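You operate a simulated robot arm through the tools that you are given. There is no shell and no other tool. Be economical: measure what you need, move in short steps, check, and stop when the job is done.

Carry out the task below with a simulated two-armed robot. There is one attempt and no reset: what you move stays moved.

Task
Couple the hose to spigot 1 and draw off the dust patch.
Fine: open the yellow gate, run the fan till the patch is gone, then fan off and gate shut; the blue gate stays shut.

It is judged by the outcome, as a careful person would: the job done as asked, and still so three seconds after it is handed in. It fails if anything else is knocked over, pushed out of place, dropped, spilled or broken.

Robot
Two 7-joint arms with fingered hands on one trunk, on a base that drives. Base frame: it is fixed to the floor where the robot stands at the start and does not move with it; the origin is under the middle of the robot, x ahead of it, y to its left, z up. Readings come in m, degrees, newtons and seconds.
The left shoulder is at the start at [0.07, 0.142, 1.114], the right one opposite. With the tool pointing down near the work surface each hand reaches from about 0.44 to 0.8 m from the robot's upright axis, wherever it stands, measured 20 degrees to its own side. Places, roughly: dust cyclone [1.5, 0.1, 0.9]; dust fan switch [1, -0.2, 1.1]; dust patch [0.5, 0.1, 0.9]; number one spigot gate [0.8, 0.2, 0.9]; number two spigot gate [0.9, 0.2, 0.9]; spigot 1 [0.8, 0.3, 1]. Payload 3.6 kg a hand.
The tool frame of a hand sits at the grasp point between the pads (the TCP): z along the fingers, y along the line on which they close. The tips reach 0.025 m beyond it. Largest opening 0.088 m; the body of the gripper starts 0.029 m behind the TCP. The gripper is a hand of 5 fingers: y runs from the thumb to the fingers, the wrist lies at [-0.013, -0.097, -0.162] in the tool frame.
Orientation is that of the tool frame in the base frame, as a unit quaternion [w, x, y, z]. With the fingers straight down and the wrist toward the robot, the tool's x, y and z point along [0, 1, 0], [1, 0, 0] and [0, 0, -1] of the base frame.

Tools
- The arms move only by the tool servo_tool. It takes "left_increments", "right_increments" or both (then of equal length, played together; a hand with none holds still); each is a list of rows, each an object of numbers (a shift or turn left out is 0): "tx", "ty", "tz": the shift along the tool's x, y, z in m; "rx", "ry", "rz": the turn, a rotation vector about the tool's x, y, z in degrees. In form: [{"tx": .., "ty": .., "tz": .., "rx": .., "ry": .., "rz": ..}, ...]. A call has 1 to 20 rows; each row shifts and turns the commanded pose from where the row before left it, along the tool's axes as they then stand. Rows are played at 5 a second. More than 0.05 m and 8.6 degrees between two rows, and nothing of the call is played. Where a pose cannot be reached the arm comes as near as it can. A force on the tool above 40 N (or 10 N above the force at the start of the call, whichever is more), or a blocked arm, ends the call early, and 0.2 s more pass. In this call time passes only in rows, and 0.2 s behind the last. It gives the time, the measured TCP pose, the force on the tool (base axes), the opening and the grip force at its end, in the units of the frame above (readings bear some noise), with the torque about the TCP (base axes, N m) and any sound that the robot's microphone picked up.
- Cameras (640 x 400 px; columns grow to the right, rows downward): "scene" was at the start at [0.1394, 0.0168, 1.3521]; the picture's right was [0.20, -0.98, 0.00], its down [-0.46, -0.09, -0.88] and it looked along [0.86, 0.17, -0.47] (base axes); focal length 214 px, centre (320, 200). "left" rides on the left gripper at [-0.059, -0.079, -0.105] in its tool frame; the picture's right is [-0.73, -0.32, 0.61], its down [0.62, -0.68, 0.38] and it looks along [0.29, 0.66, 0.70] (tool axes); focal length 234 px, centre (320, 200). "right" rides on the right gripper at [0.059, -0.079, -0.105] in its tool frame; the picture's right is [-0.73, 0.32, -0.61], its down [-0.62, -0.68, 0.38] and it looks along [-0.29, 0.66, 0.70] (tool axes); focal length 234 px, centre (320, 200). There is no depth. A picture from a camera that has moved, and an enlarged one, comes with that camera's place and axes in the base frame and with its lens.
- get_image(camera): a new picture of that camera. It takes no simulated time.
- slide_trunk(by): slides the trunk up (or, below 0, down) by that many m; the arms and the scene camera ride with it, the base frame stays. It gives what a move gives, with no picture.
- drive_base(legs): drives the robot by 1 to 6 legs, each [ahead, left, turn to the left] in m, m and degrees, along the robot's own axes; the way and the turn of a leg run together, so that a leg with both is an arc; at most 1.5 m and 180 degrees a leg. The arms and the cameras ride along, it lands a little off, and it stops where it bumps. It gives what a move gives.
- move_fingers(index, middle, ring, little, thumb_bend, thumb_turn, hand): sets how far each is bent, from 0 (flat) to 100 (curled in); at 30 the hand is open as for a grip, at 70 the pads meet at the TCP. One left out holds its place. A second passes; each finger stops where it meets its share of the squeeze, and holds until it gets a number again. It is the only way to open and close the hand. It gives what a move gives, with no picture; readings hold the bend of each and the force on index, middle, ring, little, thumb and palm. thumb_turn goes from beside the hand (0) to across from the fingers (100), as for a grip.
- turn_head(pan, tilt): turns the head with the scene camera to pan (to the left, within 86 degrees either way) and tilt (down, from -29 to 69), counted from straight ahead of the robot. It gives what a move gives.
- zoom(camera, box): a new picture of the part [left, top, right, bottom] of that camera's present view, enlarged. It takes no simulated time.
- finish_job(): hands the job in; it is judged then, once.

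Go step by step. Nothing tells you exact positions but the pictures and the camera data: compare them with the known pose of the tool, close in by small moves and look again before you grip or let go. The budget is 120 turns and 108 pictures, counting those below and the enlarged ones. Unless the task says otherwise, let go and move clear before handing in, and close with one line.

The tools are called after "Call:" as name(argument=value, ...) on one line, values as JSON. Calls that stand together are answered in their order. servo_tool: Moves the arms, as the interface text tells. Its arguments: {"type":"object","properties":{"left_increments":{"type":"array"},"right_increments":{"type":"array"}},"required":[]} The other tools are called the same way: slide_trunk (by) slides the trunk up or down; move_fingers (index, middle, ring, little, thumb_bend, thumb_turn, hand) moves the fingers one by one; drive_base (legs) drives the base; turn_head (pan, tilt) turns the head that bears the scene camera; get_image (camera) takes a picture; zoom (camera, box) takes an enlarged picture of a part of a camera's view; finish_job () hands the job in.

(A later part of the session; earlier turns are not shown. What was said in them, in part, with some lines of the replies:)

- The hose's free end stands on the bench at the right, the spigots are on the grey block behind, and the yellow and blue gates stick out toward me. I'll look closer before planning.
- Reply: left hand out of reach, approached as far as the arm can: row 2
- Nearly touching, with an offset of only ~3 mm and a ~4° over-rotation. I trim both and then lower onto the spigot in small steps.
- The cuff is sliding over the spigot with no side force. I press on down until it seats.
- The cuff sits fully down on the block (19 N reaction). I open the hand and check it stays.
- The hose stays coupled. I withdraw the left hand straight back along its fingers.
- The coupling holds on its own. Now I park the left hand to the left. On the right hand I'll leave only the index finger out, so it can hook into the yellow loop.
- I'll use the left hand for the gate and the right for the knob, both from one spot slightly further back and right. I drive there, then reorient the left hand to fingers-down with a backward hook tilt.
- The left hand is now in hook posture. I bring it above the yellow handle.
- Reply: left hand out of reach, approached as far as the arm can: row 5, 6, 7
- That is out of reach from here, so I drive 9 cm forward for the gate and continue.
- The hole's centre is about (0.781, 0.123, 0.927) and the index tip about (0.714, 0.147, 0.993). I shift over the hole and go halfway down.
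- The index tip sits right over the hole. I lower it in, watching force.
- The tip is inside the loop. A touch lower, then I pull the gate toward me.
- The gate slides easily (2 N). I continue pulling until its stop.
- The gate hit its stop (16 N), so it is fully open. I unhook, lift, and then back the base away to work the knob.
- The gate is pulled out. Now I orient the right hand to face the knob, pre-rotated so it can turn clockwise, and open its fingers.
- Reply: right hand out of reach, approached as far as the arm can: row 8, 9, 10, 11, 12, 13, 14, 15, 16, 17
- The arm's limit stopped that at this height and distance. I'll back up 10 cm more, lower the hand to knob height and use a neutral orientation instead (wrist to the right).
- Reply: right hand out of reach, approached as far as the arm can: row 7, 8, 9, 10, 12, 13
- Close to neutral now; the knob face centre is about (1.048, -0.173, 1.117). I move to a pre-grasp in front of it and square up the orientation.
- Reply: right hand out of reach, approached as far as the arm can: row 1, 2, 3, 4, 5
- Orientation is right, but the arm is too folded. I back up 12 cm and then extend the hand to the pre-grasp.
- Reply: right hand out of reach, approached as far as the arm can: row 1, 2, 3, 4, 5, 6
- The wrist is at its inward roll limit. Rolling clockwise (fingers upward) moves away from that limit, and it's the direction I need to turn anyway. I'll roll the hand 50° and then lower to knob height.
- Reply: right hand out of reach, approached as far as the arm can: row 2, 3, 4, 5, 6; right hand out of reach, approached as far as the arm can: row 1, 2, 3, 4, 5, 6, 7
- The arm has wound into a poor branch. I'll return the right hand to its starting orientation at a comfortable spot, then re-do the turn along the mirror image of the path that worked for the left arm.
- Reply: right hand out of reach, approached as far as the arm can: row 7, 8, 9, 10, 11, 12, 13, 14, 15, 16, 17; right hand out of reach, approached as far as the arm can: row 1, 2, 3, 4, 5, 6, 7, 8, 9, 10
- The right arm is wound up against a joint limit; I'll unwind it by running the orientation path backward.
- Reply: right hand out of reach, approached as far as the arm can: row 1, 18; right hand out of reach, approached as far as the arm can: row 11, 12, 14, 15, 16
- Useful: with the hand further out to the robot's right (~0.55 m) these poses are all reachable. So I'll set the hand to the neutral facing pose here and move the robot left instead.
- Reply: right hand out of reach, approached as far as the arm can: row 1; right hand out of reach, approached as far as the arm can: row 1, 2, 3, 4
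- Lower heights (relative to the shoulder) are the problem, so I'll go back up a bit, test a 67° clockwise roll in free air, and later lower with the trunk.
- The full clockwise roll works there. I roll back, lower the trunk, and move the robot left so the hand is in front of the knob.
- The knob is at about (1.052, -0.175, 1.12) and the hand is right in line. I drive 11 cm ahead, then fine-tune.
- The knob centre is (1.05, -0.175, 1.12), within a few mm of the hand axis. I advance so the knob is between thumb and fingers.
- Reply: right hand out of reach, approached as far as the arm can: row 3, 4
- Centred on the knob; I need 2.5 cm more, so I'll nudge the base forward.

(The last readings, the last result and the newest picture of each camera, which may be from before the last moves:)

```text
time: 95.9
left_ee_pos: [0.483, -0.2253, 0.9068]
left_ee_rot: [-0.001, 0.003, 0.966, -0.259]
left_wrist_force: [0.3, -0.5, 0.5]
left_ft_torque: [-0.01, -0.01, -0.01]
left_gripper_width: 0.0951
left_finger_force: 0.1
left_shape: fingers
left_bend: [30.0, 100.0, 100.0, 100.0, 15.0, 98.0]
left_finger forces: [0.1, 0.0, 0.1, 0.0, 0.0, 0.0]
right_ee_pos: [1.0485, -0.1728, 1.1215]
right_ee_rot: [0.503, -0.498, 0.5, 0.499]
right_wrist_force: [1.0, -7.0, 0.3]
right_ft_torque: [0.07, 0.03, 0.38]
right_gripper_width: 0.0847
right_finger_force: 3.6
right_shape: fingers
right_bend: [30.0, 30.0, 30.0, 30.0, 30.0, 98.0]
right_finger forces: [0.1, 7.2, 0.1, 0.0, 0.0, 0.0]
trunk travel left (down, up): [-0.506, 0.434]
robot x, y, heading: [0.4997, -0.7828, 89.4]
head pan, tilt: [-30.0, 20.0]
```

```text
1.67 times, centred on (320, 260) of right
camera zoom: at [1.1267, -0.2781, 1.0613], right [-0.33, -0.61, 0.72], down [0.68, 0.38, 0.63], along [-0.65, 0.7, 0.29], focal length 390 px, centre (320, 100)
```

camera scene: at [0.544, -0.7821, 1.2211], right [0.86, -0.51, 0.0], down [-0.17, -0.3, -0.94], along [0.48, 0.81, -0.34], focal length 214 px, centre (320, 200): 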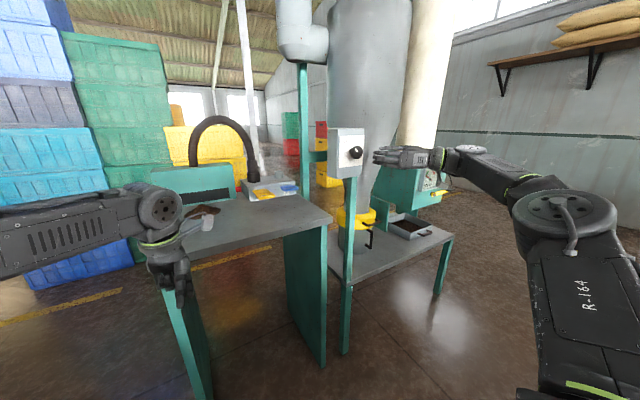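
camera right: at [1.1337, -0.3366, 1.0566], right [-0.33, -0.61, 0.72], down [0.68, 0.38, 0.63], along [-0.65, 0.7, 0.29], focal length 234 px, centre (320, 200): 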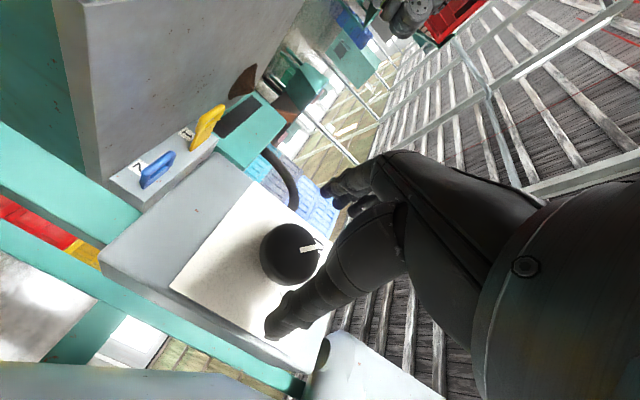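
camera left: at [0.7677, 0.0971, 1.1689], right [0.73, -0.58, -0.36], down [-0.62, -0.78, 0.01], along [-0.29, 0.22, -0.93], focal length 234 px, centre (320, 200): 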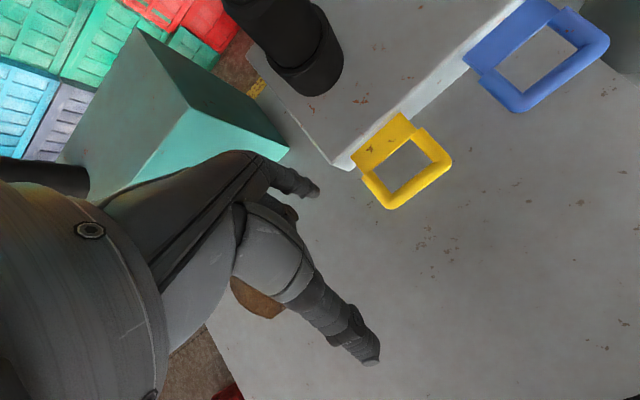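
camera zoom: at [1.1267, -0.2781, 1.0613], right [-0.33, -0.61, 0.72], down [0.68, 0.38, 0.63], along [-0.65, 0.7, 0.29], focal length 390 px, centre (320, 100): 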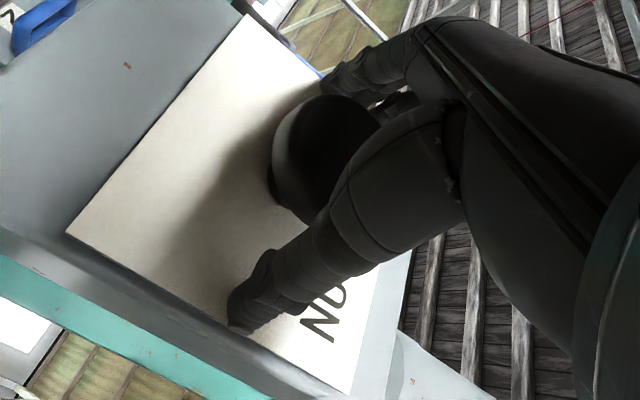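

The middle fingertip touches the plate lightly (7 N). I back off 5 mm and close on the knob.

Call:
servo_tool(right_increments=[{"tz": -0.006}])

Call:
move_fingers(hand="right", index=70, middle=70, ring=70, little=70, thumb_bend=70)

Call:
zoom(camera="right", box=[200, 140, 440, 380])

```text
time: 96.3
left_ee_pos: [0.4841, -0.2238, 0.9059]
left_ee_rot: [-0.001, 0.002, 0.966, -0.259]
left_wrist_force: [-0.2, -0.5, 0.2]
left_ft_torque: [0.01, -0.01, -0.02]
left_gripper_width: 0.095
left_finger_force: 0.2
left_shape: fingers
left_bend: [30.0, 100.0, 100.0, 100.0, 15.0, 98.0]
left_finger forces: [0.0, 0.0, 0.0, 0.0, 0.0, 0.0]
right_ee_pos: [1.0484, -0.1773, 1.1194]
right_ee_rot: [0.502, -0.499, 0.5, 0.5]
right_wrist_force: [-0.2, 0.6, 0.1]
right_ft_torque: [0.0, 0.01, -0.05]
right_gripper_width: 0.0849
right_finger_force: 0.0
right_shape: fingers
right_bend: [30.0, 30.0, 30.0, 30.0, 30.0, 98.0]
right_finger forces: [0.0, 0.1, 0.0, 0.0, 0.1, 0.0]
trunk travel left (down, up): [-0.506, 0.434]
robot x, y, heading: [0.498, -0.7809, 89.3]
head pan, tilt: [-30.0, 20.0]
```

```text
time: 97.3
left_ee_pos: [0.4838, -0.2243, 0.9053]
left_ee_rot: [0.0, 0.002, 0.966, -0.259]
left_wrist_force: [0.2, 0.2, -0.1]
left_ft_torque: [0.04, 0.01, -0.01]
left_gripper_width: 0.0952
left_finger_force: 0.1
left_shape: fingers
left_bend: [30.0, 100.0, 100.0, 100.0, 15.0, 98.0]
left_finger forces: [0.1, 0.1, 0.0, 0.0, 0.1, 0.0]
right_ee_pos: [1.0491, -0.1781, 1.1204]
right_ee_rot: [0.503, -0.498, 0.5, 0.499]
right_wrist_force: [2.1, 0.1, 1.8]
right_ft_torque: [0.04, -0.02, 0.0]
right_gripper_width: 0.0341
right_finger_force: 15.4
right_shape: fingers
right_bend: [54.0, 66.0, 70.0, 70.0, 55.0, 97.0]
right_finger forces: [10.9, 3.7, 0.0, 0.0, 17.4, 0.1]
trunk travel left (down, up): [-0.506, 0.434]
robot x, y, heading: [0.4943, -0.7828, 89.4]
head pan, tilt: [-30.0, 20.0]
```

```text
1.67 times, centred on (320, 260) of right
camera zoom: at [1.1267, -0.2826, 1.061], right [-0.33, -0.61, 0.72], down [0.68, 0.38, 0.63], along [-0.65, 0.7, 0.29], focal length 390 px, centre (320, 100)
```

zoom: 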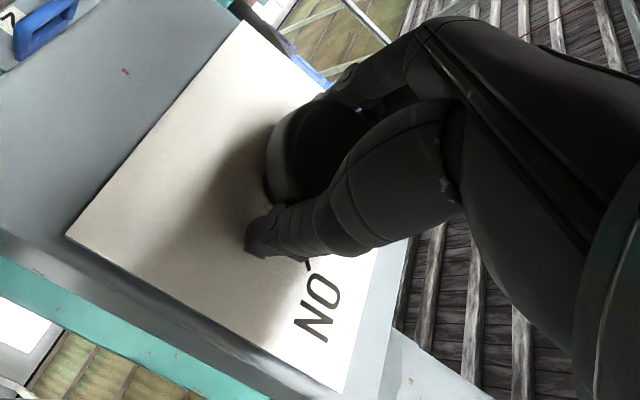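

The knob is gripped by index, middle and thumb. Now I turn clockwise.

Call:
servo_tool(right_increments=[{"rz": 8.4}, {"rz": 8.4}, {"rz": 8.4}, {"rz": 8.4}, {"rz": 8.4}, {"rz": 8.4}, {"rz": 8.4}, {"rz": 8.4}])

Call:
zoom(camera="scene", box=[320, 100, 460, 200])

Call:
zoom(camera="right", box=[200, 140, 440, 380])

```text
time: 99.1
left_ee_pos: [0.4837, -0.2236, 0.9046]
left_ee_rot: [-0.001, 0.003, 0.966, -0.259]
left_wrist_force: [0.4, 0.6, -0.2]
left_ft_torque: [-0.02, 0.02, 0.01]
left_gripper_width: 0.0948
left_finger_force: 0.1
left_shape: fingers
left_bend: [30.0, 100.0, 100.0, 100.0, 15.0, 98.0]
left_finger forces: [0.1, 0.0, 0.1, 0.0, 0.0, 0.1]
right_ee_pos: [1.0491, -0.1774, 1.1194]
right_ee_rot: [0.142, -0.137, 0.693, 0.694]
right_wrist_force: [2.2, -9.0, 4.8]
right_ft_torque: [-0.81, -0.01, -0.39]
right_gripper_width: 0.0337
right_finger_force: 17.0
right_shape: fingers
right_bend: [54.0, 65.0, 70.0, 70.0, 57.0, 98.0]
right_finger forces: [13.2, 6.0, 0.0, 0.0, 15.0, 0.1]
trunk travel left (down, up): [-0.506, 0.434]
robot x, y, heading: [0.498, -0.7846, 89.4]
head pan, tilt: [-30.0, 20.0]
```

```text
4.00 times, centred on (390, 150) of scene
camera zoom: at [0.5453, -0.6539, 1.2212], right [0.86, -0.51, 0.0], down [-0.17, -0.29, -0.94], along [0.48, 0.81, -0.34], focal length 858 px, centre (40, 400)
```

zoom: 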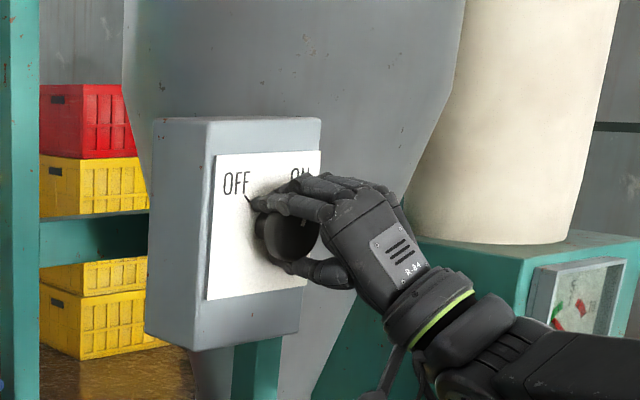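

```text
1.67 times, centred on (320, 260) of right
camera zoom: at [1.0241, -0.282, 1.0238], right [0.54, -0.61, 0.58], down [0.84, 0.38, -0.39], along [0.02, 0.69, 0.72], focal length 390 px, centre (320, 100)
```

zoom: 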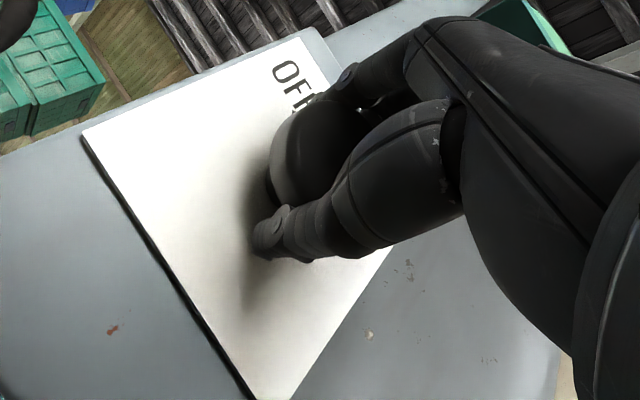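

Call:
zoom(camera="scene", box=[365, 130, 415, 175])

Call:
servo_tool(right_increments=[{"rz": 7}, {"rz": 0.1}])

```text
8.89 times, centred on (390, 152) of scene
camera zoom: at [0.5453, -0.6539, 1.2212], right [0.86, -0.51, 0.0], down [-0.17, -0.29, -0.94], along [0.48, 0.81, -0.34], focal length 1906 px, centre (-302, 622)
```

zoom: 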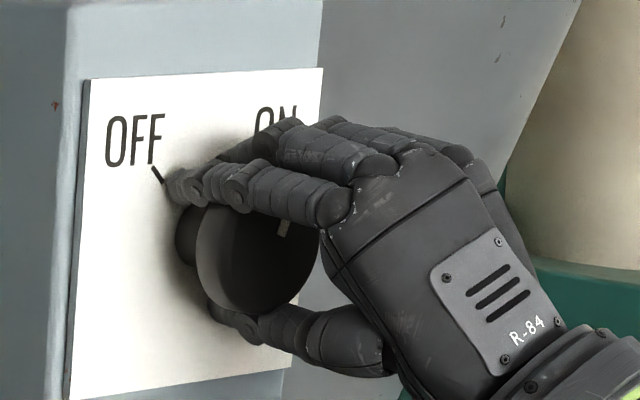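

```text
time: 99.7
left_ee_pos: [0.4846, -0.2238, 0.9047]
left_ee_rot: [-0.001, 0.002, 0.966, -0.259]
left_wrist_force: [0.4, 0.3, -0.2]
left_ft_torque: [0.0, 0.0, -0.03]
left_gripper_width: 0.0948
left_finger_force: 0.1
left_shape: fingers
left_bend: [30.0, 100.0, 100.0, 100.0, 15.0, 98.0]
left_finger forces: [0.0, 0.0, 0.0, 0.0, 0.1, 0.1]
right_ee_pos: [1.0482, -0.178, 1.1206]
right_ee_rot: [0.099, -0.094, 0.7, 0.701]
right_wrist_force: [3.4, -10.6, 3.0]
right_ft_torque: [-0.88, -0.03, -0.28]
right_gripper_width: 0.0336
right_finger_force: 16.8
right_shape: fingers
right_bend: [54.0, 65.0, 70.0, 70.0, 57.0, 98.0]
right_finger forces: [13.4, 5.2, 0.0, 0.0, 15.0, 0.1]
trunk travel left (down, up): [-0.506, 0.434]
robot x, y, heading: [0.4981, -0.7796, 89.5]
head pan, tilt: [-30.0, 20.0]
```

The white pointer has moved to the upper right, so the knob is turning, but the fan isn't heard yet. A bit further.

Call:
servo_tool(right_increments=[{"rz": 7}, {"rz": 7}])

Call:
zoom(camera="scene", box=[365, 130, 415, 175])

```text
time: 100.3
left_ee_pos: [0.4837, -0.2236, 0.9057]
left_ee_rot: [-0.001, 0.002, 0.966, -0.258]
left_wrist_force: [0.4, -0.1, 0.2]
left_ft_torque: [-0.02, 0.02, 0.03]
left_gripper_width: 0.0948
left_finger_force: 0.1
left_shape: fingers
left_bend: [30.0, 100.0, 100.0, 100.0, 15.0, 98.0]
left_finger forces: [0.0, 0.1, 0.0, 0.0, 0.1, 0.0]
right_ee_pos: [1.0496, -0.1783, 1.1203]
right_ee_rot: [0.013, -0.008, 0.706, 0.708]
right_wrist_force: [4.0, 0.7, 4.8]
right_ft_torque: [-0.03, -0.05, -0.01]
right_gripper_width: 0.0337
right_finger_force: 16.9
right_shape: fingers
right_bend: [54.0, 65.0, 70.0, 70.0, 57.0, 98.0]
right_finger forces: [13.6, 6.0, 0.1, 0.1, 14.8, 0.1]
trunk travel left (down, up): [-0.506, 0.434]
robot x, y, heading: [0.5015, -0.7824, 89.4]
head pan, tilt: [-30.0, 20.0]
```

```text
8.89 times, centred on (390, 152) of scene
camera zoom: at [0.5458, -0.6541, 1.2212], right [0.86, -0.51, 0.0], down [-0.17, -0.29, -0.94], along [0.48, 0.81, -0.34], focal length 1906 px, centre (-302, 622)
```

zoom: 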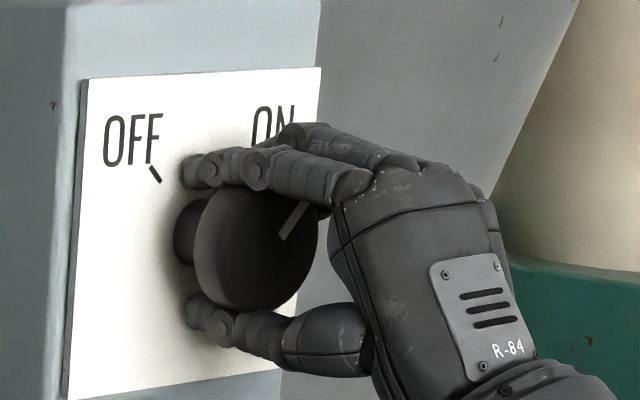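

The pointer now points toward ON. I check whether the dust patch is shrinking.

Call:
get_image(camera="scene")

Call:
servo_tool(right_increments=[{"rz": 5}, {"rz": 0.1}, {"rz": 0.1}])

Call:
get_image(camera="scene")

```text
24 pictures are left
camera scene: at [0.5458, -0.6541, 1.2212], right [0.86, -0.51, 0.0], down [-0.17, -0.29, -0.94], along [0.48, 0.81, -0.34], focal length 214 px, centre (320, 200)
```

scene: 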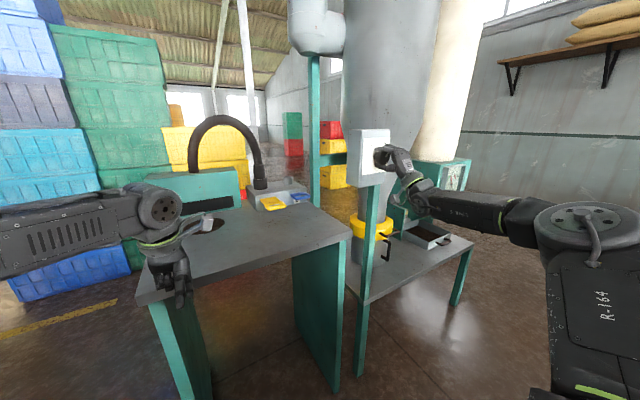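

```text
time: 101.1
left_ee_pos: [0.4841, -0.2246, 0.906]
left_ee_rot: [0.0, 0.003, 0.966, -0.258]
left_wrist_force: [0.5, 0.3, -0.2]
left_ft_torque: [0.01, -0.03, 0.03]
left_gripper_width: 0.0949
left_finger_force: 0.0
left_shape: fingers
left_bend: [30.0, 100.0, 100.0, 100.0, 15.0, 98.0]
left_finger forces: [0.1, 0.1, 0.0, 0.0, 0.0, 0.1]
right_ee_pos: [1.0487, -0.1779, 1.12]
right_ee_rot: [-0.018, 0.024, 0.705, 0.708]
right_wrist_force: [4.4, 2.0, 6.8]
right_ft_torque: [-0.04, -0.14, -0.02]
right_gripper_width: 0.0336
right_finger_force: 18.1
right_shape: fingers
right_bend: [54.0, 64.0, 70.0, 70.0, 57.0, 99.0]
right_finger forces: [14.0, 6.7, 0.3, 0.0, 14.1, 0.0]
trunk travel left (down, up): [-0.506, 0.434]
robot x, y, heading: [0.4975, -0.7826, 89.5]
head pan, tilt: [-30.0, 20.0]
```

```text
23 pictures are left
camera scene: at [0.5457, -0.6541, 1.2212], right [0.86, -0.51, 0.0], down [-0.17, -0.29, -0.94], along [0.48, 0.81, -0.34], focal length 214 px, centre (320, 200)
```

scene: 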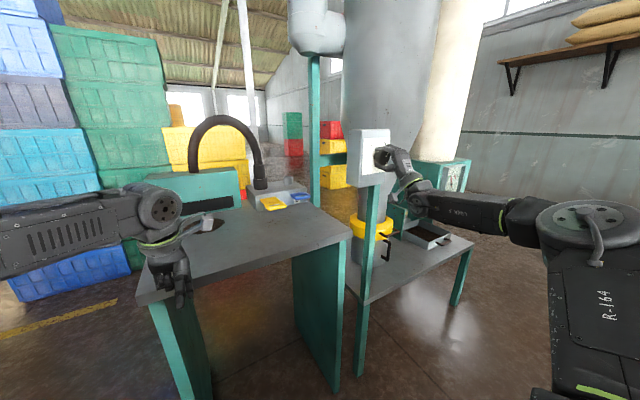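

The knob seems near its end stop (torque rising). The left hand blocks the patch, so I move it aside to look.

Call:
servo_tool(left_increments=[{"tx": 0.04}, {"tx": 0.04}, {"tx": 0.04}, {"tx": 0.04}])

Call:
zoom(camera="scene", box=[120, 100, 380, 300])

```text
time: 102.1
left_ee_pos: [0.3253, -0.2214, 0.9076]
left_ee_rot: [0.0, 0.003, 0.966, -0.258]
left_wrist_force: [0.1, -0.1, -0.4]
left_ft_torque: [-0.03, -0.01, -0.03]
left_gripper_width: 0.0951
left_finger_force: 0.1
left_shape: fingers
left_bend: [30.0, 100.0, 100.0, 100.0, 15.0, 98.0]
left_finger forces: [0.0, 0.1, 0.0, 0.0, 0.1, 0.1]
right_ee_pos: [1.0491, -0.1771, 1.1197]
right_ee_rot: [-0.018, 0.024, 0.706, 0.708]
right_wrist_force: [3.9, 0.3, 5.5]
right_ft_torque: [-0.01, -0.13, -0.04]
right_gripper_width: 0.0337
right_finger_force: 17.3
right_shape: fingers
right_bend: [53.0, 64.0, 70.0, 70.0, 57.0, 99.0]
right_finger forces: [13.8, 6.5, 0.4, 0.1, 14.7, 0.1]
trunk travel left (down, up): [-0.506, 0.434]
robot x, y, heading: [0.4988, -0.78, 89.8]
head pan, tilt: [-30.0, 20.0]
```

```text
2.00 times, centred on (250, 200) of scene
camera zoom: at [0.5455, -0.6539, 1.2211], right [0.86, -0.51, 0.0], down [-0.17, -0.29, -0.94], along [0.48, 0.81, -0.34], focal length 429 px, centre (460, 200)
```

zoom: 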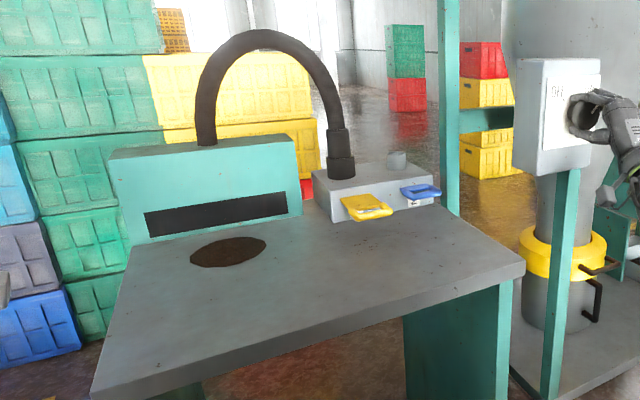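

Hose, gate and patch are in view. I wait three seconds and compare.

Call:
servo_tool(left_increments=[{"tx": 0.0}, {"tx": 0.0}, {"tx": 0.0}, {"tx": 0.0}, {"tx": 0.0}, {"tx": 0.0}, {"tx": 0.0}, {"tx": 0.0}, {"tx": 0.0}, {"tx": 0.0}, {"tx": 0.0}, {"tx": 0.0}, {"tx": 0.0}, {"tx": 0.0}, {"tx": 0.0}])

Call:
zoom(camera="scene", box=[120, 100, 380, 300])

```text
time: 105.3
left_ee_pos: [0.3244, -0.2233, 0.9067]
left_ee_rot: [-0.001, 0.003, 0.966, -0.259]
left_wrist_force: [-0.9, -0.9, -0.2]
left_ft_torque: [0.04, 0.02, 0.01]
left_gripper_width: 0.0948
left_finger_force: 0.2
left_shape: fingers
left_bend: [30.0, 100.0, 100.0, 100.0, 15.0, 98.0]
left_finger forces: [0.0, 0.0, 0.0, 0.0, 0.0, 0.0]
right_ee_pos: [1.0496, -0.1768, 1.1191]
right_ee_rot: [-0.018, 0.023, 0.706, 0.708]
right_wrist_force: [4.6, 1.4, 5.0]
right_ft_torque: [-0.05, -0.12, -0.04]
right_gripper_width: 0.0337
right_finger_force: 17.9
right_shape: fingers
right_bend: [53.0, 64.0, 70.0, 70.0, 57.0, 99.0]
right_finger forces: [13.3, 6.4, 0.4, 0.0, 15.0, 0.0]
trunk travel left (down, up): [-0.506, 0.434]
robot x, y, heading: [0.4979, -0.7806, 89.6]
head pan, tilt: [-30.0, 20.0]
```

```text
2.00 times, centred on (250, 200) of scene
camera zoom: at [0.5457, -0.6541, 1.2212], right [0.86, -0.51, 0.0], down [-0.17, -0.29, -0.94], along [0.48, 0.81, -0.34], focal length 429 px, centre (460, 200)
```

zoom: 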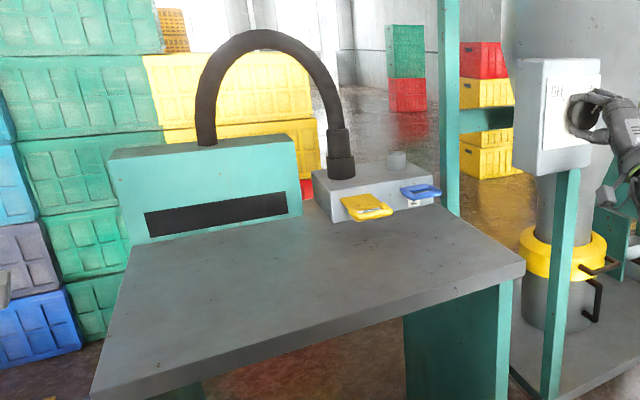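

The patch is gone. Now I turn the knob back to OFF.

Call:
servo_tool(right_increments=[{"rz": -8.4}, {"rz": -8.4}, {"rz": -8.4}, {"rz": -8.4}, {"rz": -8.4}, {"rz": -8.4}, {"rz": -8.4}, {"rz": -8.4}, {"rz": -8.4}, {"rz": -8.4}, {"rz": -8.4}])

Call:
zoom(camera="scene", box=[355, 125, 415, 175])

```text
time: 107.7
left_ee_pos: [0.3237, -0.222, 0.906]
left_ee_rot: [0.0, 0.002, 0.966, -0.259]
left_wrist_force: [-0.2, 0.8, -0.2]
left_ft_torque: [0.0, 0.02, -0.05]
left_gripper_width: 0.095
left_finger_force: 0.0
left_shape: fingers
left_bend: [30.0, 100.0, 100.0, 100.0, 15.0, 98.0]
left_finger forces: [0.1, 0.0, 0.0, 0.1, 0.0, 0.1]
right_ee_pos: [1.0482, -0.1782, 1.1202]
right_ee_rot: [0.498, -0.492, 0.505, 0.504]
right_wrist_force: [1.7, -9.1, 2.7]
right_ft_torque: [0.07, 0.05, -1.0]
right_gripper_width: 0.0329
right_finger_force: 16.4
right_shape: fingers
right_bend: [55.0, 67.0, 70.0, 70.0, 57.0, 96.0]
right_finger forces: [10.6, 3.6, 0.0, 0.0, 18.0, 0.0]
trunk travel left (down, up): [-0.506, 0.434]
robot x, y, heading: [0.4946, -0.7795, 89.6]
head pan, tilt: [-30.0, 20.0]
```

```text
8.00 times, centred on (385, 150) of scene
camera zoom: at [0.5456, -0.6538, 1.2211], right [0.86, -0.51, 0.0], down [-0.17, -0.29, -0.94], along [0.48, 0.81, -0.34], focal length 1716 px, centre (-200, 600)
```

zoom: 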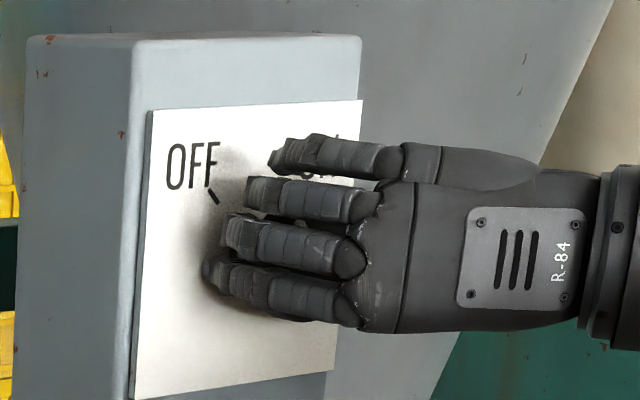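

I nudge a few degrees more toward OFF to be sure, then release and check the pointer.

Call:
servo_tool(right_increments=[{"rz": -3}, {"rz": -2}])

Call:
move_fingers(hand="right", index=30, middle=30, ring=30, little=30, thumb_bend=25)

Call:
zoom(camera="right", box=[200, 140, 440, 380])

```text
time: 108.3
left_ee_pos: [0.3243, -0.222, 0.9062]
left_ee_rot: [-0.001, 0.003, 0.966, -0.258]
left_wrist_force: [0.7, -1.0, -0.3]
left_ft_torque: [0.03, 0.0, -0.01]
left_gripper_width: 0.095
left_finger_force: 0.0
left_shape: fingers
left_bend: [30.0, 100.0, 100.0, 100.0, 15.0, 98.0]
left_finger forces: [0.0, 0.1, 0.1, 0.0, 0.1, 0.0]
right_ee_pos: [1.0487, -0.1778, 1.1194]
right_ee_rot: [0.52, -0.515, 0.483, 0.482]
right_wrist_force: [1.3, -7.9, 4.9]
right_ft_torque: [0.1, 0.03, -0.97]
right_gripper_width: 0.0331
right_finger_force: 16.4
right_shape: fingers
right_bend: [55.0, 67.0, 70.0, 70.0, 57.0, 96.0]
right_finger forces: [10.5, 4.3, 0.1, 0.0, 17.7, 0.0]
trunk travel left (down, up): [-0.506, 0.434]
robot x, y, heading: [0.4981, -0.7835, 89.7]
head pan, tilt: [-30.0, 20.0]
```

```text
time: 109.3
left_ee_pos: [0.3246, -0.222, 0.9072]
left_ee_rot: [0.0, 0.002, 0.966, -0.26]
left_wrist_force: [0.4, -0.8, 0.1]
left_ft_torque: [0.01, 0.0, -0.01]
left_gripper_width: 0.0951
left_finger_force: 0.0
left_shape: fingers
left_bend: [30.0, 100.0, 100.0, 100.0, 15.0, 98.0]
left_finger forces: [0.0, 0.1, 0.0, 0.0, 0.1, 0.0]
right_ee_pos: [1.0473, -0.1777, 1.119]
right_ee_rot: [0.52, -0.515, 0.483, 0.481]
right_wrist_force: [0.1, 1.4, 0.1]
right_ft_torque: [0.0, 0.02, -0.03]
right_gripper_width: 0.0879
right_finger_force: 0.1
right_shape: fingers
right_bend: [30.0, 30.0, 30.0, 30.0, 25.0, 97.0]
right_finger forces: [0.1, 0.1, 0.1, 0.0, 0.0, 0.0]
trunk travel left (down, up): [-0.506, 0.434]
robot x, y, heading: [0.4962, -0.7868, 89.6]
head pan, tilt: [-30.0, 20.0]
```

```text
1.67 times, centred on (320, 260) of right
camera zoom: at [1.1293, -0.2824, 1.0659], right [-0.38, -0.61, 0.7], down [0.64, 0.38, 0.67], along [-0.67, 0.7, 0.25], focal length 390 px, centre (320, 100)
```

zoom: 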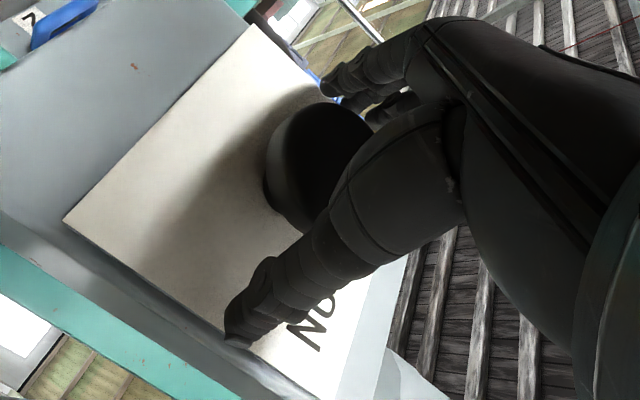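

I drive back 12 cm and look at the pointer.

Call:
drive_base(legs=[[-0.12, 0, 0]])

Call:
zoom(camera="right", box=[120, 140, 340, 380])

```text
time: 110.6
left_ee_pos: [0.3224, -0.3439, 0.9071]
left_ee_rot: [-0.001, 0.002, 0.966, -0.259]
left_wrist_force: [-0.6, 0.1, 0.1]
left_ft_torque: [-0.01, 0.0, -0.05]
left_gripper_width: 0.0951
left_finger_force: 0.0
left_shape: fingers
left_bend: [30.0, 100.0, 100.0, 100.0, 15.0, 98.0]
left_finger forces: [0.0, 0.0, 0.1, 0.0, 0.1, 0.0]
right_ee_pos: [1.0467, -0.2989, 1.1206]
right_ee_rot: [0.519, -0.515, 0.482, 0.482]
right_wrist_force: [-0.3, -0.1, -0.2]
right_ft_torque: [-0.01, 0.02, 0.02]
right_gripper_width: 0.0879
right_finger_force: 0.1
right_shape: fingers
right_bend: [30.0, 30.0, 30.0, 30.0, 25.0, 97.0]
right_finger forces: [0.0, 0.1, 0.0, 0.0, 0.0, 0.1]
trunk travel left (down, up): [-0.506, 0.434]
robot x, y, heading: [0.4953, -0.902, 89.9]
head pan, tilt: [-30.0, 20.0]
```

```text
1.67 times, centred on (230, 260) of right
camera zoom: at [1.1278, -0.4029, 1.0661], right [-0.38, -0.61, 0.7], down [0.64, 0.38, 0.67], along [-0.67, 0.7, 0.25], focal length 390 px, centre (470, 100)
```

zoom: 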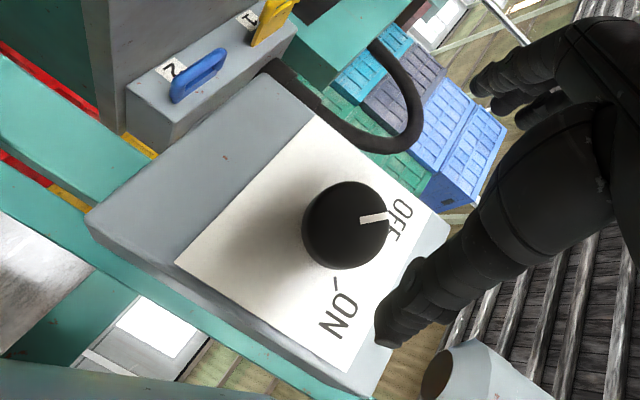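

The pointer is back on OFF, as at the start, and the patch is gone. Next is closing the gate with the left hand; I raise the trunk back and pull the right hand in so it clears the cyclone.

Call:
slide_trunk(by=0.144)

Call:
servo_tool(right_increments=[{"tz": -0.03}, {"tz": -0.03}, {"tz": -0.03}, {"tz": -0.03}, {"tz": -0.03}, {"tz": -0.03}, {"tz": -0.03}])

```text
time: 112.3
left_ee_pos: [0.3234, -0.3425, 1.0505]
left_ee_rot: [0.0, 0.001, 0.966, -0.26]
left_wrist_force: [1.2, 0.3, 1.1]
left_ft_torque: [0.0, 0.01, -0.04]
left_gripper_width: 0.095
left_finger_force: 0.0
left_shape: fingers
left_bend: [30.0, 100.0, 100.0, 100.0, 15.0, 98.0]
left_finger forces: [0.0, 0.0, 0.0, 0.0, 0.1, 0.0]
right_ee_pos: [1.0465, -0.2981, 1.2646]
right_ee_rot: [0.519, -0.515, 0.483, 0.482]
right_wrist_force: [0.5, -0.5, -0.2]
right_ft_torque: [0.01, 0.0, 0.02]
right_gripper_width: 0.088
right_finger_force: 0.1
right_shape: fingers
right_bend: [30.0, 30.0, 30.0, 30.0, 25.0, 97.0]
right_finger forces: [0.1, 0.0, 0.0, 0.1, 0.1, 0.0]
trunk travel left (down, up): [-0.65, 0.29]
robot x, y, heading: [0.4947, -0.9054, 89.5]
head pan, tilt: [-30.0, 20.0]
```

```text
time: 113.9
left_ee_pos: [0.323, -0.3448, 1.052]
left_ee_rot: [-0.001, 0.001, 0.966, -0.259]
left_wrist_force: [0.7, 0.2, 0.1]
left_ft_torque: [-0.01, -0.02, -0.04]
left_gripper_width: 0.095
left_finger_force: 0.1
left_shape: fingers
left_bend: [30.0, 100.0, 100.0, 100.0, 15.0, 98.0]
left_finger forces: [0.0, 0.0, 0.0, 0.1, 0.0, 0.1]
right_ee_pos: [1.0453, -0.5094, 1.2731]
right_ee_rot: [0.516, -0.515, 0.486, 0.482]
right_wrist_force: [-0.3, 0.7, -0.3]
right_ft_torque: [0.01, -0.01, 0.0]
right_gripper_width: 0.088
right_finger_force: 0.1
right_shape: fingers
right_bend: [30.0, 30.0, 30.0, 30.0, 25.0, 97.0]
right_finger forces: [0.0, 0.0, 0.1, 0.1, 0.1, 0.0]
right hand out of reach, approached as far as the arm can: row 3, 5
trunk travel left (down, up): [-0.65, 0.29]
robot x, y, heading: [0.4999, -0.9017, 89.4]
head pan, tilt: [-30.0, 20.0]
```

Call:
servo_tool(right_increments=[{"tz": -0.03}, {"tz": -0.03}, {"tz": -0.03}, {"tz": -0.03}])

Call:
turn_head(pan=-20, tilt=20)

Call:
get_image(camera="scene")

```text
time: 114.9
left_ee_pos: [0.3222, -0.3444, 1.0514]
left_ee_rot: [-0.001, 0.002, 0.966, -0.258]
left_wrist_force: [-0.6, 0.5, 0.9]
left_ft_torque: [0.02, 0.01, 0.0]
left_gripper_width: 0.0948
left_finger_force: 0.0
left_shape: fingers
left_bend: [30.0, 100.0, 100.0, 100.0, 15.0, 98.0]
left_finger forces: [0.0, 0.1, 0.1, 0.0, 0.0, 0.1]
right_ee_pos: [1.0441, -0.6276, 1.2732]
right_ee_rot: [0.52, -0.515, 0.482, 0.482]
right_wrist_force: [0.4, 0.4, 0.2]
right_ft_torque: [0.01, 0.02, -0.01]
right_gripper_width: 0.0882
right_finger_force: 0.0
right_shape: fingers
right_bend: [30.0, 30.0, 30.0, 30.0, 25.0, 97.0]
right_finger forces: [0.0, 0.0, 0.0, 0.0, 0.0, 0.0]
trunk travel left (down, up): [-0.65, 0.29]
robot x, y, heading: [0.4957, -0.9047, 89.5]
head pan, tilt: [-30.0, 20.0]
```

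```text
time: 115.6
left_ee_pos: [0.3226, -0.3422, 1.0511]
left_ee_rot: [-0.001, 0.002, 0.966, -0.26]
left_wrist_force: [-0.5, -0.8, -0.5]
left_ft_torque: [-0.01, 0.0, 0.0]
left_gripper_width: 0.0948
left_finger_force: 0.1
left_shape: fingers
left_bend: [30.0, 100.0, 100.0, 100.0, 15.0, 98.0]
left_finger forces: [0.1, 0.1, 0.0, 0.0, 0.0, 0.0]
right_ee_pos: [1.0459, -0.6247, 1.2725]
right_ee_rot: [0.52, -0.514, 0.483, 0.482]
right_wrist_force: [0.1, 0.6, 0.1]
right_ft_torque: [0.0, -0.01, 0.0]
right_gripper_width: 0.088
right_finger_force: 0.0
right_shape: fingers
right_bend: [30.0, 30.0, 30.0, 30.0, 25.0, 97.0]
right_finger forces: [0.1, 0.0, 0.1, 0.0, 0.0, 0.0]
trunk travel left (down, up): [-0.65, 0.29]
robot x, y, heading: [0.4945, -0.9071, 89.5]
head pan, tilt: [-20.0, 20.0]
```

```text
17 pictures are left
camera scene: at [0.5297, -0.7671, 1.3651], right [0.94, -0.35, 0.0], down [-0.12, -0.32, -0.94], along [0.33, 0.88, -0.34], focal length 214 px, centre (320, 200)
```

scene: 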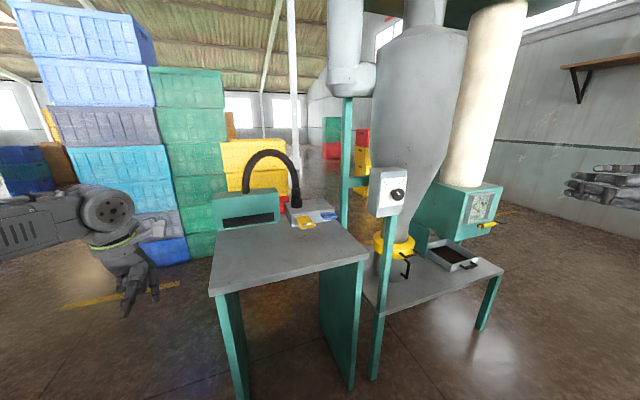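

The right hand is well tucked. I return the head and drive to the gate station.

Call:
turn_head(pan=0, tilt=32)

Call:
drive_base(legs=[[0, -0.297, 0.4], [0.37, 0, 0]])

Call:
get_image(camera="left")

Call:
get_image(camera="scene")

```text
time: 116.4
left_ee_pos: [0.3222, -0.3428, 1.0509]
left_ee_rot: [-0.001, 0.002, 0.966, -0.258]
left_wrist_force: [0.3, -1.0, -0.1]
left_ft_torque: [-0.02, 0.03, 0.0]
left_gripper_width: 0.0951
left_finger_force: 0.0
left_shape: fingers
left_bend: [30.0, 100.0, 100.0, 100.0, 15.0, 98.0]
left_finger forces: [0.0, 0.1, 0.0, 0.1, 0.0, 0.0]
right_ee_pos: [1.0454, -0.6252, 1.2734]
right_ee_rot: [0.519, -0.516, 0.483, 0.482]
right_wrist_force: [0.1, 0.5, -1.4]
right_ft_torque: [0.02, 0.0, 0.02]
right_gripper_width: 0.0881
right_finger_force: 0.0
right_shape: fingers
right_bend: [30.0, 30.0, 30.0, 30.0, 25.0, 97.0]
right_finger forces: [0.0, 0.1, 0.0, 0.0, 0.0, 0.1]
trunk travel left (down, up): [-0.65, 0.29]
robot x, y, heading: [0.4949, -0.9017, 89.7]
head pan, tilt: [0.0, 32.0]
```

```text
time: 120.5
left_ee_pos: [0.6192, 0.0247, 1.0499]
left_ee_rot: [0.002, -0.003, 0.966, -0.259]
left_wrist_force: [0.0, 0.0, 0.8]
left_ft_torque: [0.0, 0.0, 0.0]
left_gripper_width: 0.0952
left_finger_force: 0.0
left_shape: fingers
left_bend: [30.0, 100.0, 100.0, 100.0, 15.0, 98.0]
left_finger forces: [0.0, 0.0, 0.0, 0.1, 0.0, 0.0]
right_ee_pos: [1.3437, -0.2491, 1.2721]
right_ee_rot: [-0.517, 0.517, -0.481, -0.484]
right_wrist_force: [-1.0, 0.5, -0.8]
right_ft_torque: [0.0, 0.01, -0.04]
right_gripper_width: 0.0879
right_finger_force: 0.1
right_shape: fingers
right_bend: [30.0, 30.0, 30.0, 30.0, 25.0, 97.0]
right_finger forces: [0.1, 0.1, 0.0, 0.1, 0.1, 0.0]
trunk travel left (down, up): [-0.65, 0.29]
robot x, y, heading: [0.797, -0.5323, 90.1]
head pan, tilt: [0.0, 32.0]
```

```text
16 pictures are left
camera left: at [0.6772, 0.0116, 1.1816], right [0.73, -0.58, -0.36], down [-0.62, -0.78, 0.01], along [-0.29, 0.22, -0.93], focal length 234 px, centre (320, 200)
```

left: 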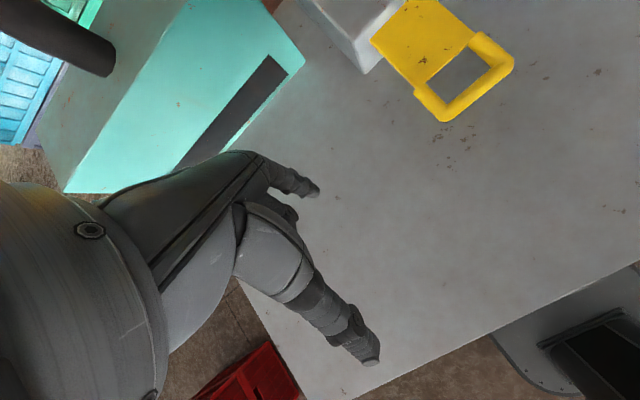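

```text
15 pictures are left
camera scene: at [0.7977, -0.3944, 1.346], right [1.0, 0.0, 0.0], down [0.0, -0.53, -0.85], along [0.0, 0.85, -0.53], focal length 214 px, centre (320, 200)
```

scene: 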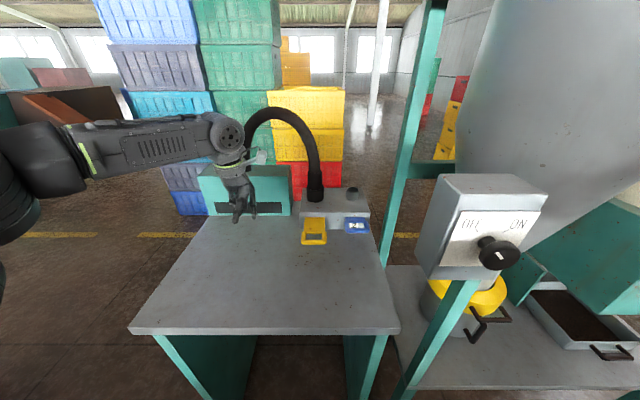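

The gate's hole is now at about (0.784, 0.074). I bring the index tip over it and partway down.

Call:
servo_tool(left_increments=[{"tx": -0.0398, "ty": 0.0035, "tz": -0.002}, {"tx": -0.0398, "ty": 0.0035, "tz": -0.002}, {"tx": -0.0398, "ty": 0.0035, "tz": -0.002}, {"tx": -0.0398, "ty": 0.0035, "tz": -0.002}, {"ty": 0.01, "tz": 0.0173}, {"ty": 0.01, "tz": 0.0173}, {"ty": 0.01, "tz": 0.0173}])

Call:
zoom(camera="left", box=[220, 100, 420, 260])

```text
time: 122.0
left_ee_pos: [0.7775, 0.0434, 0.991]
left_ee_rot: [0.001, -0.003, 0.966, -0.259]
left_wrist_force: [0.0, 0.2, 0.3]
left_ft_torque: [0.02, -0.01, -0.01]
left_gripper_width: 0.0948
left_finger_force: 0.0
left_shape: fingers
left_bend: [30.0, 100.0, 100.0, 100.0, 15.0, 98.0]
left_finger forces: [0.0, 0.1, 0.1, 0.1, 0.0, 0.0]
right_ee_pos: [1.3444, -0.2483, 1.2731]
right_ee_rot: [-0.516, 0.517, -0.481, -0.484]
right_wrist_force: [0.0, -0.2, 0.2]
right_ft_torque: [0.0, 0.02, 0.03]
right_gripper_width: 0.0881
right_finger_force: 0.0
right_shape: fingers
right_bend: [30.0, 30.0, 30.0, 30.0, 25.0, 97.0]
right_finger forces: [0.0, 0.0, 0.0, 0.0, 0.0, 0.0]
trunk travel left (down, up): [-0.65, 0.29]
robot x, y, heading: [0.7972, -0.5314, 89.8]
head pan, tilt: [0.0, 32.0]
```

```text
2.50 times, centred on (320, 180) of left
camera zoom: at [0.8371, 0.0295, 1.1208], right [0.73, -0.58, -0.36], down [-0.62, -0.79, 0.01], along [-0.29, 0.22, -0.93], focal length 585 px, centre (320, 250)
```

zoom: 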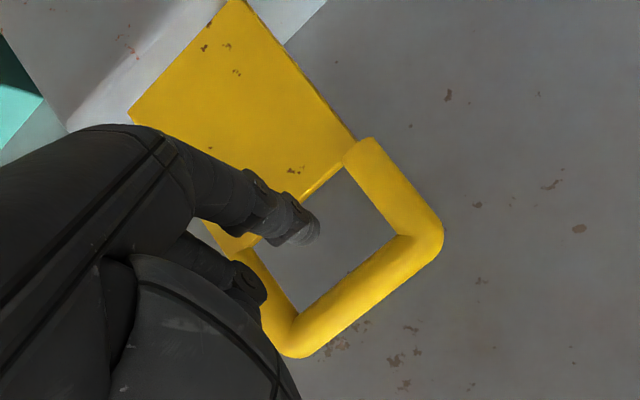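

Good; I shift 4 mm toward me, lower into the hole, and then push the gate shut.

Call:
servo_tool(left_increments=[{"ty": -0.0035, "tz": 0.002}, {"ty": 0.005, "tz": 0.0087}, {"ty": 0.005, "tz": 0.0087}, {"ty": 0.005, "tz": 0.0087}, {"ty": 0.005, "tz": 0.0087}])

Call:
zoom(camera="left", box=[220, 100, 420, 260])

```text
time: 123.2
left_ee_pos: [0.7769, 0.0385, 0.9507]
left_ee_rot: [0.001, -0.003, 0.966, -0.26]
left_wrist_force: [0.2, -0.1, 0.3]
left_ft_torque: [-0.02, 0.01, -0.01]
left_gripper_width: 0.0951
left_finger_force: 0.1
left_shape: fingers
left_bend: [30.0, 100.0, 100.0, 100.0, 15.0, 98.0]
left_finger forces: [0.0, 0.1, 0.0, 0.0, 0.0, 0.1]
right_ee_pos: [1.3442, -0.2495, 1.2744]
right_ee_rot: [0.517, -0.517, 0.481, 0.484]
right_wrist_force: [-0.6, -0.7, 0.0]
right_ft_torque: [-0.02, -0.01, 0.0]
right_gripper_width: 0.0879
right_finger_force: 0.1
right_shape: fingers
right_bend: [30.0, 30.0, 30.0, 30.0, 25.0, 97.0]
right_finger forces: [0.0, 0.1, 0.0, 0.1, 0.1, 0.1]
trunk travel left (down, up): [-0.65, 0.29]
robot x, y, heading: [0.7954, -0.5289, 90.2]
head pan, tilt: [0.0, 32.0]
```

```text
2.50 times, centred on (320, 180) of left
camera zoom: at [0.836, 0.0246, 1.0805], right [0.73, -0.58, -0.36], down [-0.62, -0.79, 0.01], along [-0.29, 0.22, -0.93], focal length 585 px, centre (320, 250)
```

zoom: 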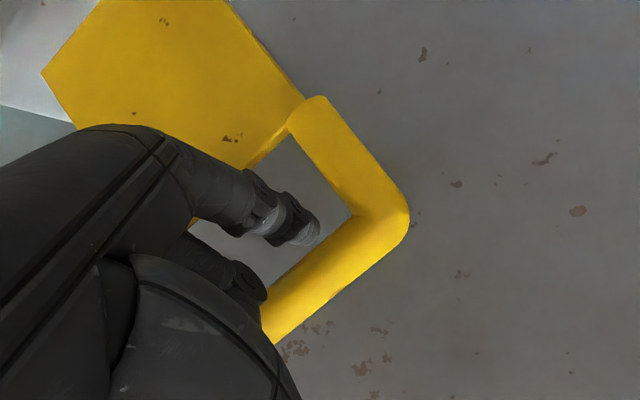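

Call:
servo_tool(left_increments=[{"ty": 0.0078, "tz": -0.0045}, {"ty": 0.0078, "tz": -0.0045}, {"ty": 0.0078, "tz": -0.0045}, {"ty": 0.0078, "tz": -0.0045}, {"ty": 0.0078, "tz": -0.0045}, {"ty": 0.0052, "tz": -0.003}])

Call:
zoom(camera="left", box=[220, 60, 460, 260])

```text
time: 124.7
left_ee_pos: [0.7783, 0.0894, 0.9495]
left_ee_rot: [0.001, -0.003, 0.966, -0.259]
left_wrist_force: [0.1, -1.0, -0.7]
left_ft_torque: [-0.07, -0.02, -0.01]
left_gripper_width: 0.0926
left_finger_force: 1.2
left_shape: fingers
left_bend: [32.0, 100.0, 100.0, 100.0, 15.0, 98.0]
left_finger forces: [2.2, 0.0, 0.0, 0.0, 0.0, 0.0]
right_ee_pos: [1.3444, -0.2491, 1.2724]
right_ee_rot: [-0.517, 0.517, -0.48, -0.485]
right_wrist_force: [0.6, 1.2, -0.3]
right_ft_torque: [-0.01, -0.01, -0.01]
right_gripper_width: 0.088
right_finger_force: 0.1
right_shape: fingers
right_bend: [30.0, 30.0, 30.0, 30.0, 25.0, 97.0]
right_finger forces: [0.1, 0.1, 0.0, 0.1, 0.0, 0.0]
trunk travel left (down, up): [-0.65, 0.29]
robot x, y, heading: [0.7966, -0.5343, 90.4]
head pan, tilt: [0.0, 32.0]
```

```text
2.00 times, centred on (340, 160) of left
camera zoom: at [0.8364, 0.0753, 1.0815], right [0.73, -0.58, -0.36], down [-0.62, -0.78, 0.01], along [-0.29, 0.22, -0.93], focal length 468 px, centre (280, 280)
```

zoom: 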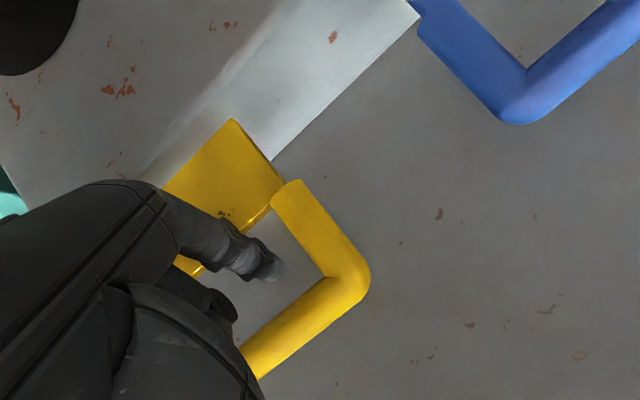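

It slides in with ~2 N; about 1 cm remains. I push on until it meets its stop.

Call:
servo_tool(left_increments=[{"ty": 0.0052, "tz": -0.003}, {"ty": 0.0043, "tz": -0.0025}, {"ty": 0.0035, "tz": -0.002}, {"ty": 0.0026, "tz": -0.0015}])

```text
time: 125.7
left_ee_pos: [0.7783, 0.1054, 0.9519]
left_ee_rot: [0.001, -0.002, 0.966, -0.258]
left_wrist_force: [-0.4, -10.7, 1.5]
left_ft_torque: [-0.17, 0.04, -0.02]
left_gripper_width: 0.0839
left_finger_force: 5.5
left_shape: fingers
left_bend: [42.0, 100.0, 100.0, 100.0, 15.0, 98.0]
left_finger forces: [10.6, 0.1, 0.1, 0.0, 0.0, 0.0]
right_ee_pos: [1.3442, -0.2518, 1.2738]
right_ee_rot: [0.517, -0.517, 0.48, 0.484]
right_wrist_force: [-0.2, 0.6, -0.9]
right_ft_torque: [-0.01, 0.02, -0.01]
right_gripper_width: 0.0879
right_finger_force: 0.0
right_shape: fingers
right_bend: [30.0, 30.0, 30.0, 30.0, 25.0, 97.0]
right_finger forces: [0.1, 0.0, 0.0, 0.1, 0.0, 0.0]
trunk travel left (down, up): [-0.65, 0.29]
robot x, y, heading: [0.7965, -0.5334, 89.9]
head pan, tilt: [0.0, 32.0]
```

It met its stop (10.7 N, finger yielding). I ease back within the hole, lift out and look.

Call:
servo_tool(left_increments=[{"ty": -0.0061, "tz": 0.0035}, {"ty": -0.0061, "tz": 0.0035}, {"ty": -0.0043, "tz": 0.0025}, {"ty": -0.01, "tz": -0.0173}, {"ty": -0.01, "tz": -0.0173}, {"ty": -0.01, "tz": -0.0173}, {"ty": -0.01, "tz": -0.0173}, {"ty": -0.01, "tz": -0.0173}, {"tx": 0.03, "ty": -0.02}, {"tx": 0.03, "ty": -0.02}, {"tx": 0.03, "ty": -0.02}])

Call:
zoom(camera="scene", box=[240, 100, 400, 240])

Call:
get_image(camera="left")

```text
time: 128.1
left_ee_pos: [0.6878, 0.0334, 1.082]
left_ee_rot: [0.0, -0.002, 0.966, -0.259]
left_wrist_force: [0.3, 0.2, -0.8]
left_ft_torque: [0.03, -0.03, 0.02]
left_gripper_width: 0.095
left_finger_force: 0.0
left_shape: fingers
left_bend: [30.0, 100.0, 100.0, 100.0, 15.0, 98.0]
left_finger forces: [0.1, 0.1, 0.1, 0.0, 0.0, 0.0]
right_ee_pos: [1.3428, -0.2511, 1.2751]
right_ee_rot: [-0.517, 0.517, -0.48, -0.485]
right_wrist_force: [0.1, -0.6, -0.7]
right_ft_torque: [0.0, 0.01, -0.02]
right_gripper_width: 0.0881
right_finger_force: 0.0
right_shape: fingers
right_bend: [30.0, 30.0, 30.0, 30.0, 25.0, 97.0]
right_finger forces: [0.0, 0.0, 0.1, 0.0, 0.1, 0.1]
trunk travel left (down, up): [-0.65, 0.29]
robot x, y, heading: [0.7995, -0.5279, 90.0]
head pan, tilt: [0.0, 32.0]
```

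```text
2.86 times, centred on (320, 170) of scene
camera zoom: at [0.7971, -0.3954, 1.3461], right [1.0, 0.0, 0.0], down [0.0, -0.53, -0.85], along [0.0, 0.85, -0.53], focal length 613 px, centre (320, 286)
```

zoom: 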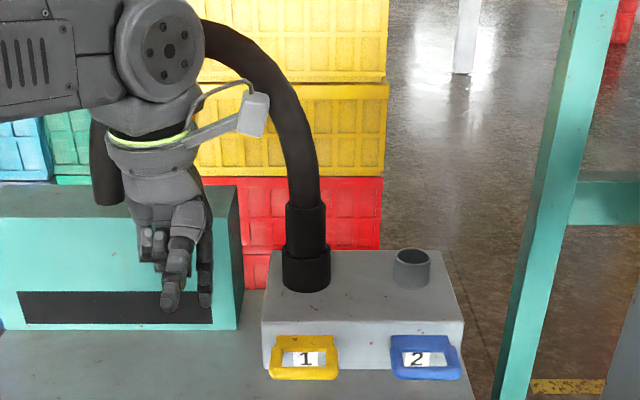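

```text
10 pictures are left
camera left: at [0.7467, 0.0186, 1.214], right [0.73, -0.58, -0.36], down [-0.62, -0.78, 0.01], along [-0.29, 0.22, -0.93], focal length 234 px, centre (320, 200)
```

left: 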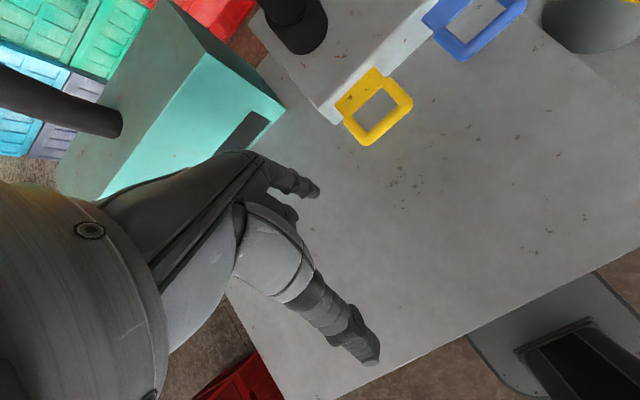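

Yellow and blue handles look level again. One closer check of both the gates and the switch.

Call:
zoom(camera="scene", box=[300, 170, 370, 220])

Call:
zoom(camera="scene", box=[410, 160, 560, 290])

```text
8.00 times, centred on (335, 195) of scene
camera zoom: at [0.7971, -0.3954, 1.3461], right [1.0, 0.0, 0.0], down [0.0, -0.53, -0.85], along [0.0, 0.85, -0.53], focal length 1716 px, centre (200, 240)
```

zoom: 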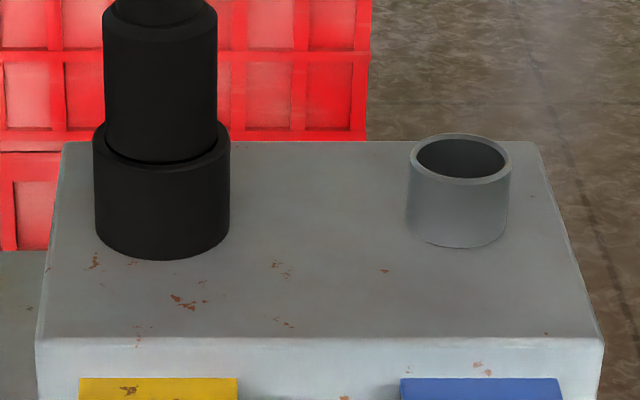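

```text
3.08 times, centred on (485, 225) of scene
camera zoom: at [0.7971, -0.3954, 1.3461], right [1.0, 0.0, 0.0], down [0.0, -0.53, -0.85], along [0.0, 0.85, -0.53], focal length 660 px, centre (-188, 123)
```

zoom: 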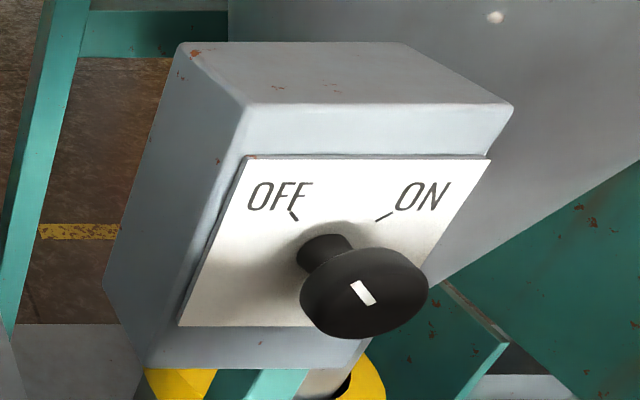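

Call:
zoom(camera="scene", box=[300, 205, 370, 245])

```text
9.14 times, centred on (335, 225) of scene
camera zoom: at [0.7971, -0.3954, 1.3461], right [1.0, 0.0, 0.0], down [0.0, -0.53, -0.85], along [0.0, 0.85, -0.53], focal length 1961 px, centre (183, -29)
```

zoom: 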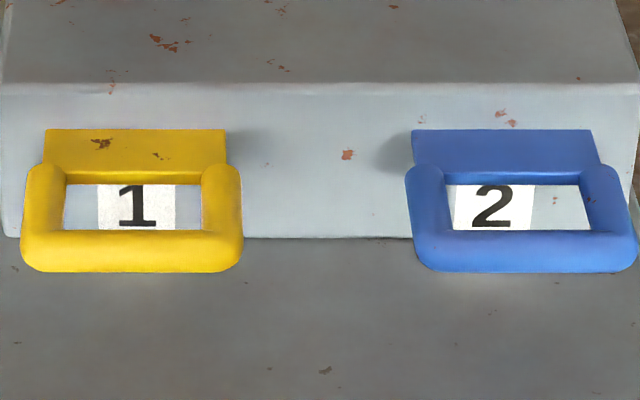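

Both gates are fully shut and level, the knob points to OFF, the hose is seated on spigot 1, and both hands are clear. Handing in.

Call:
finish_job()

```text
The job is handed in.
```

The hose is coupled to spigot 1 and the dust patch is drawn off; the fan is off, the yellow gate is shut again, and I never touched the blue gate.
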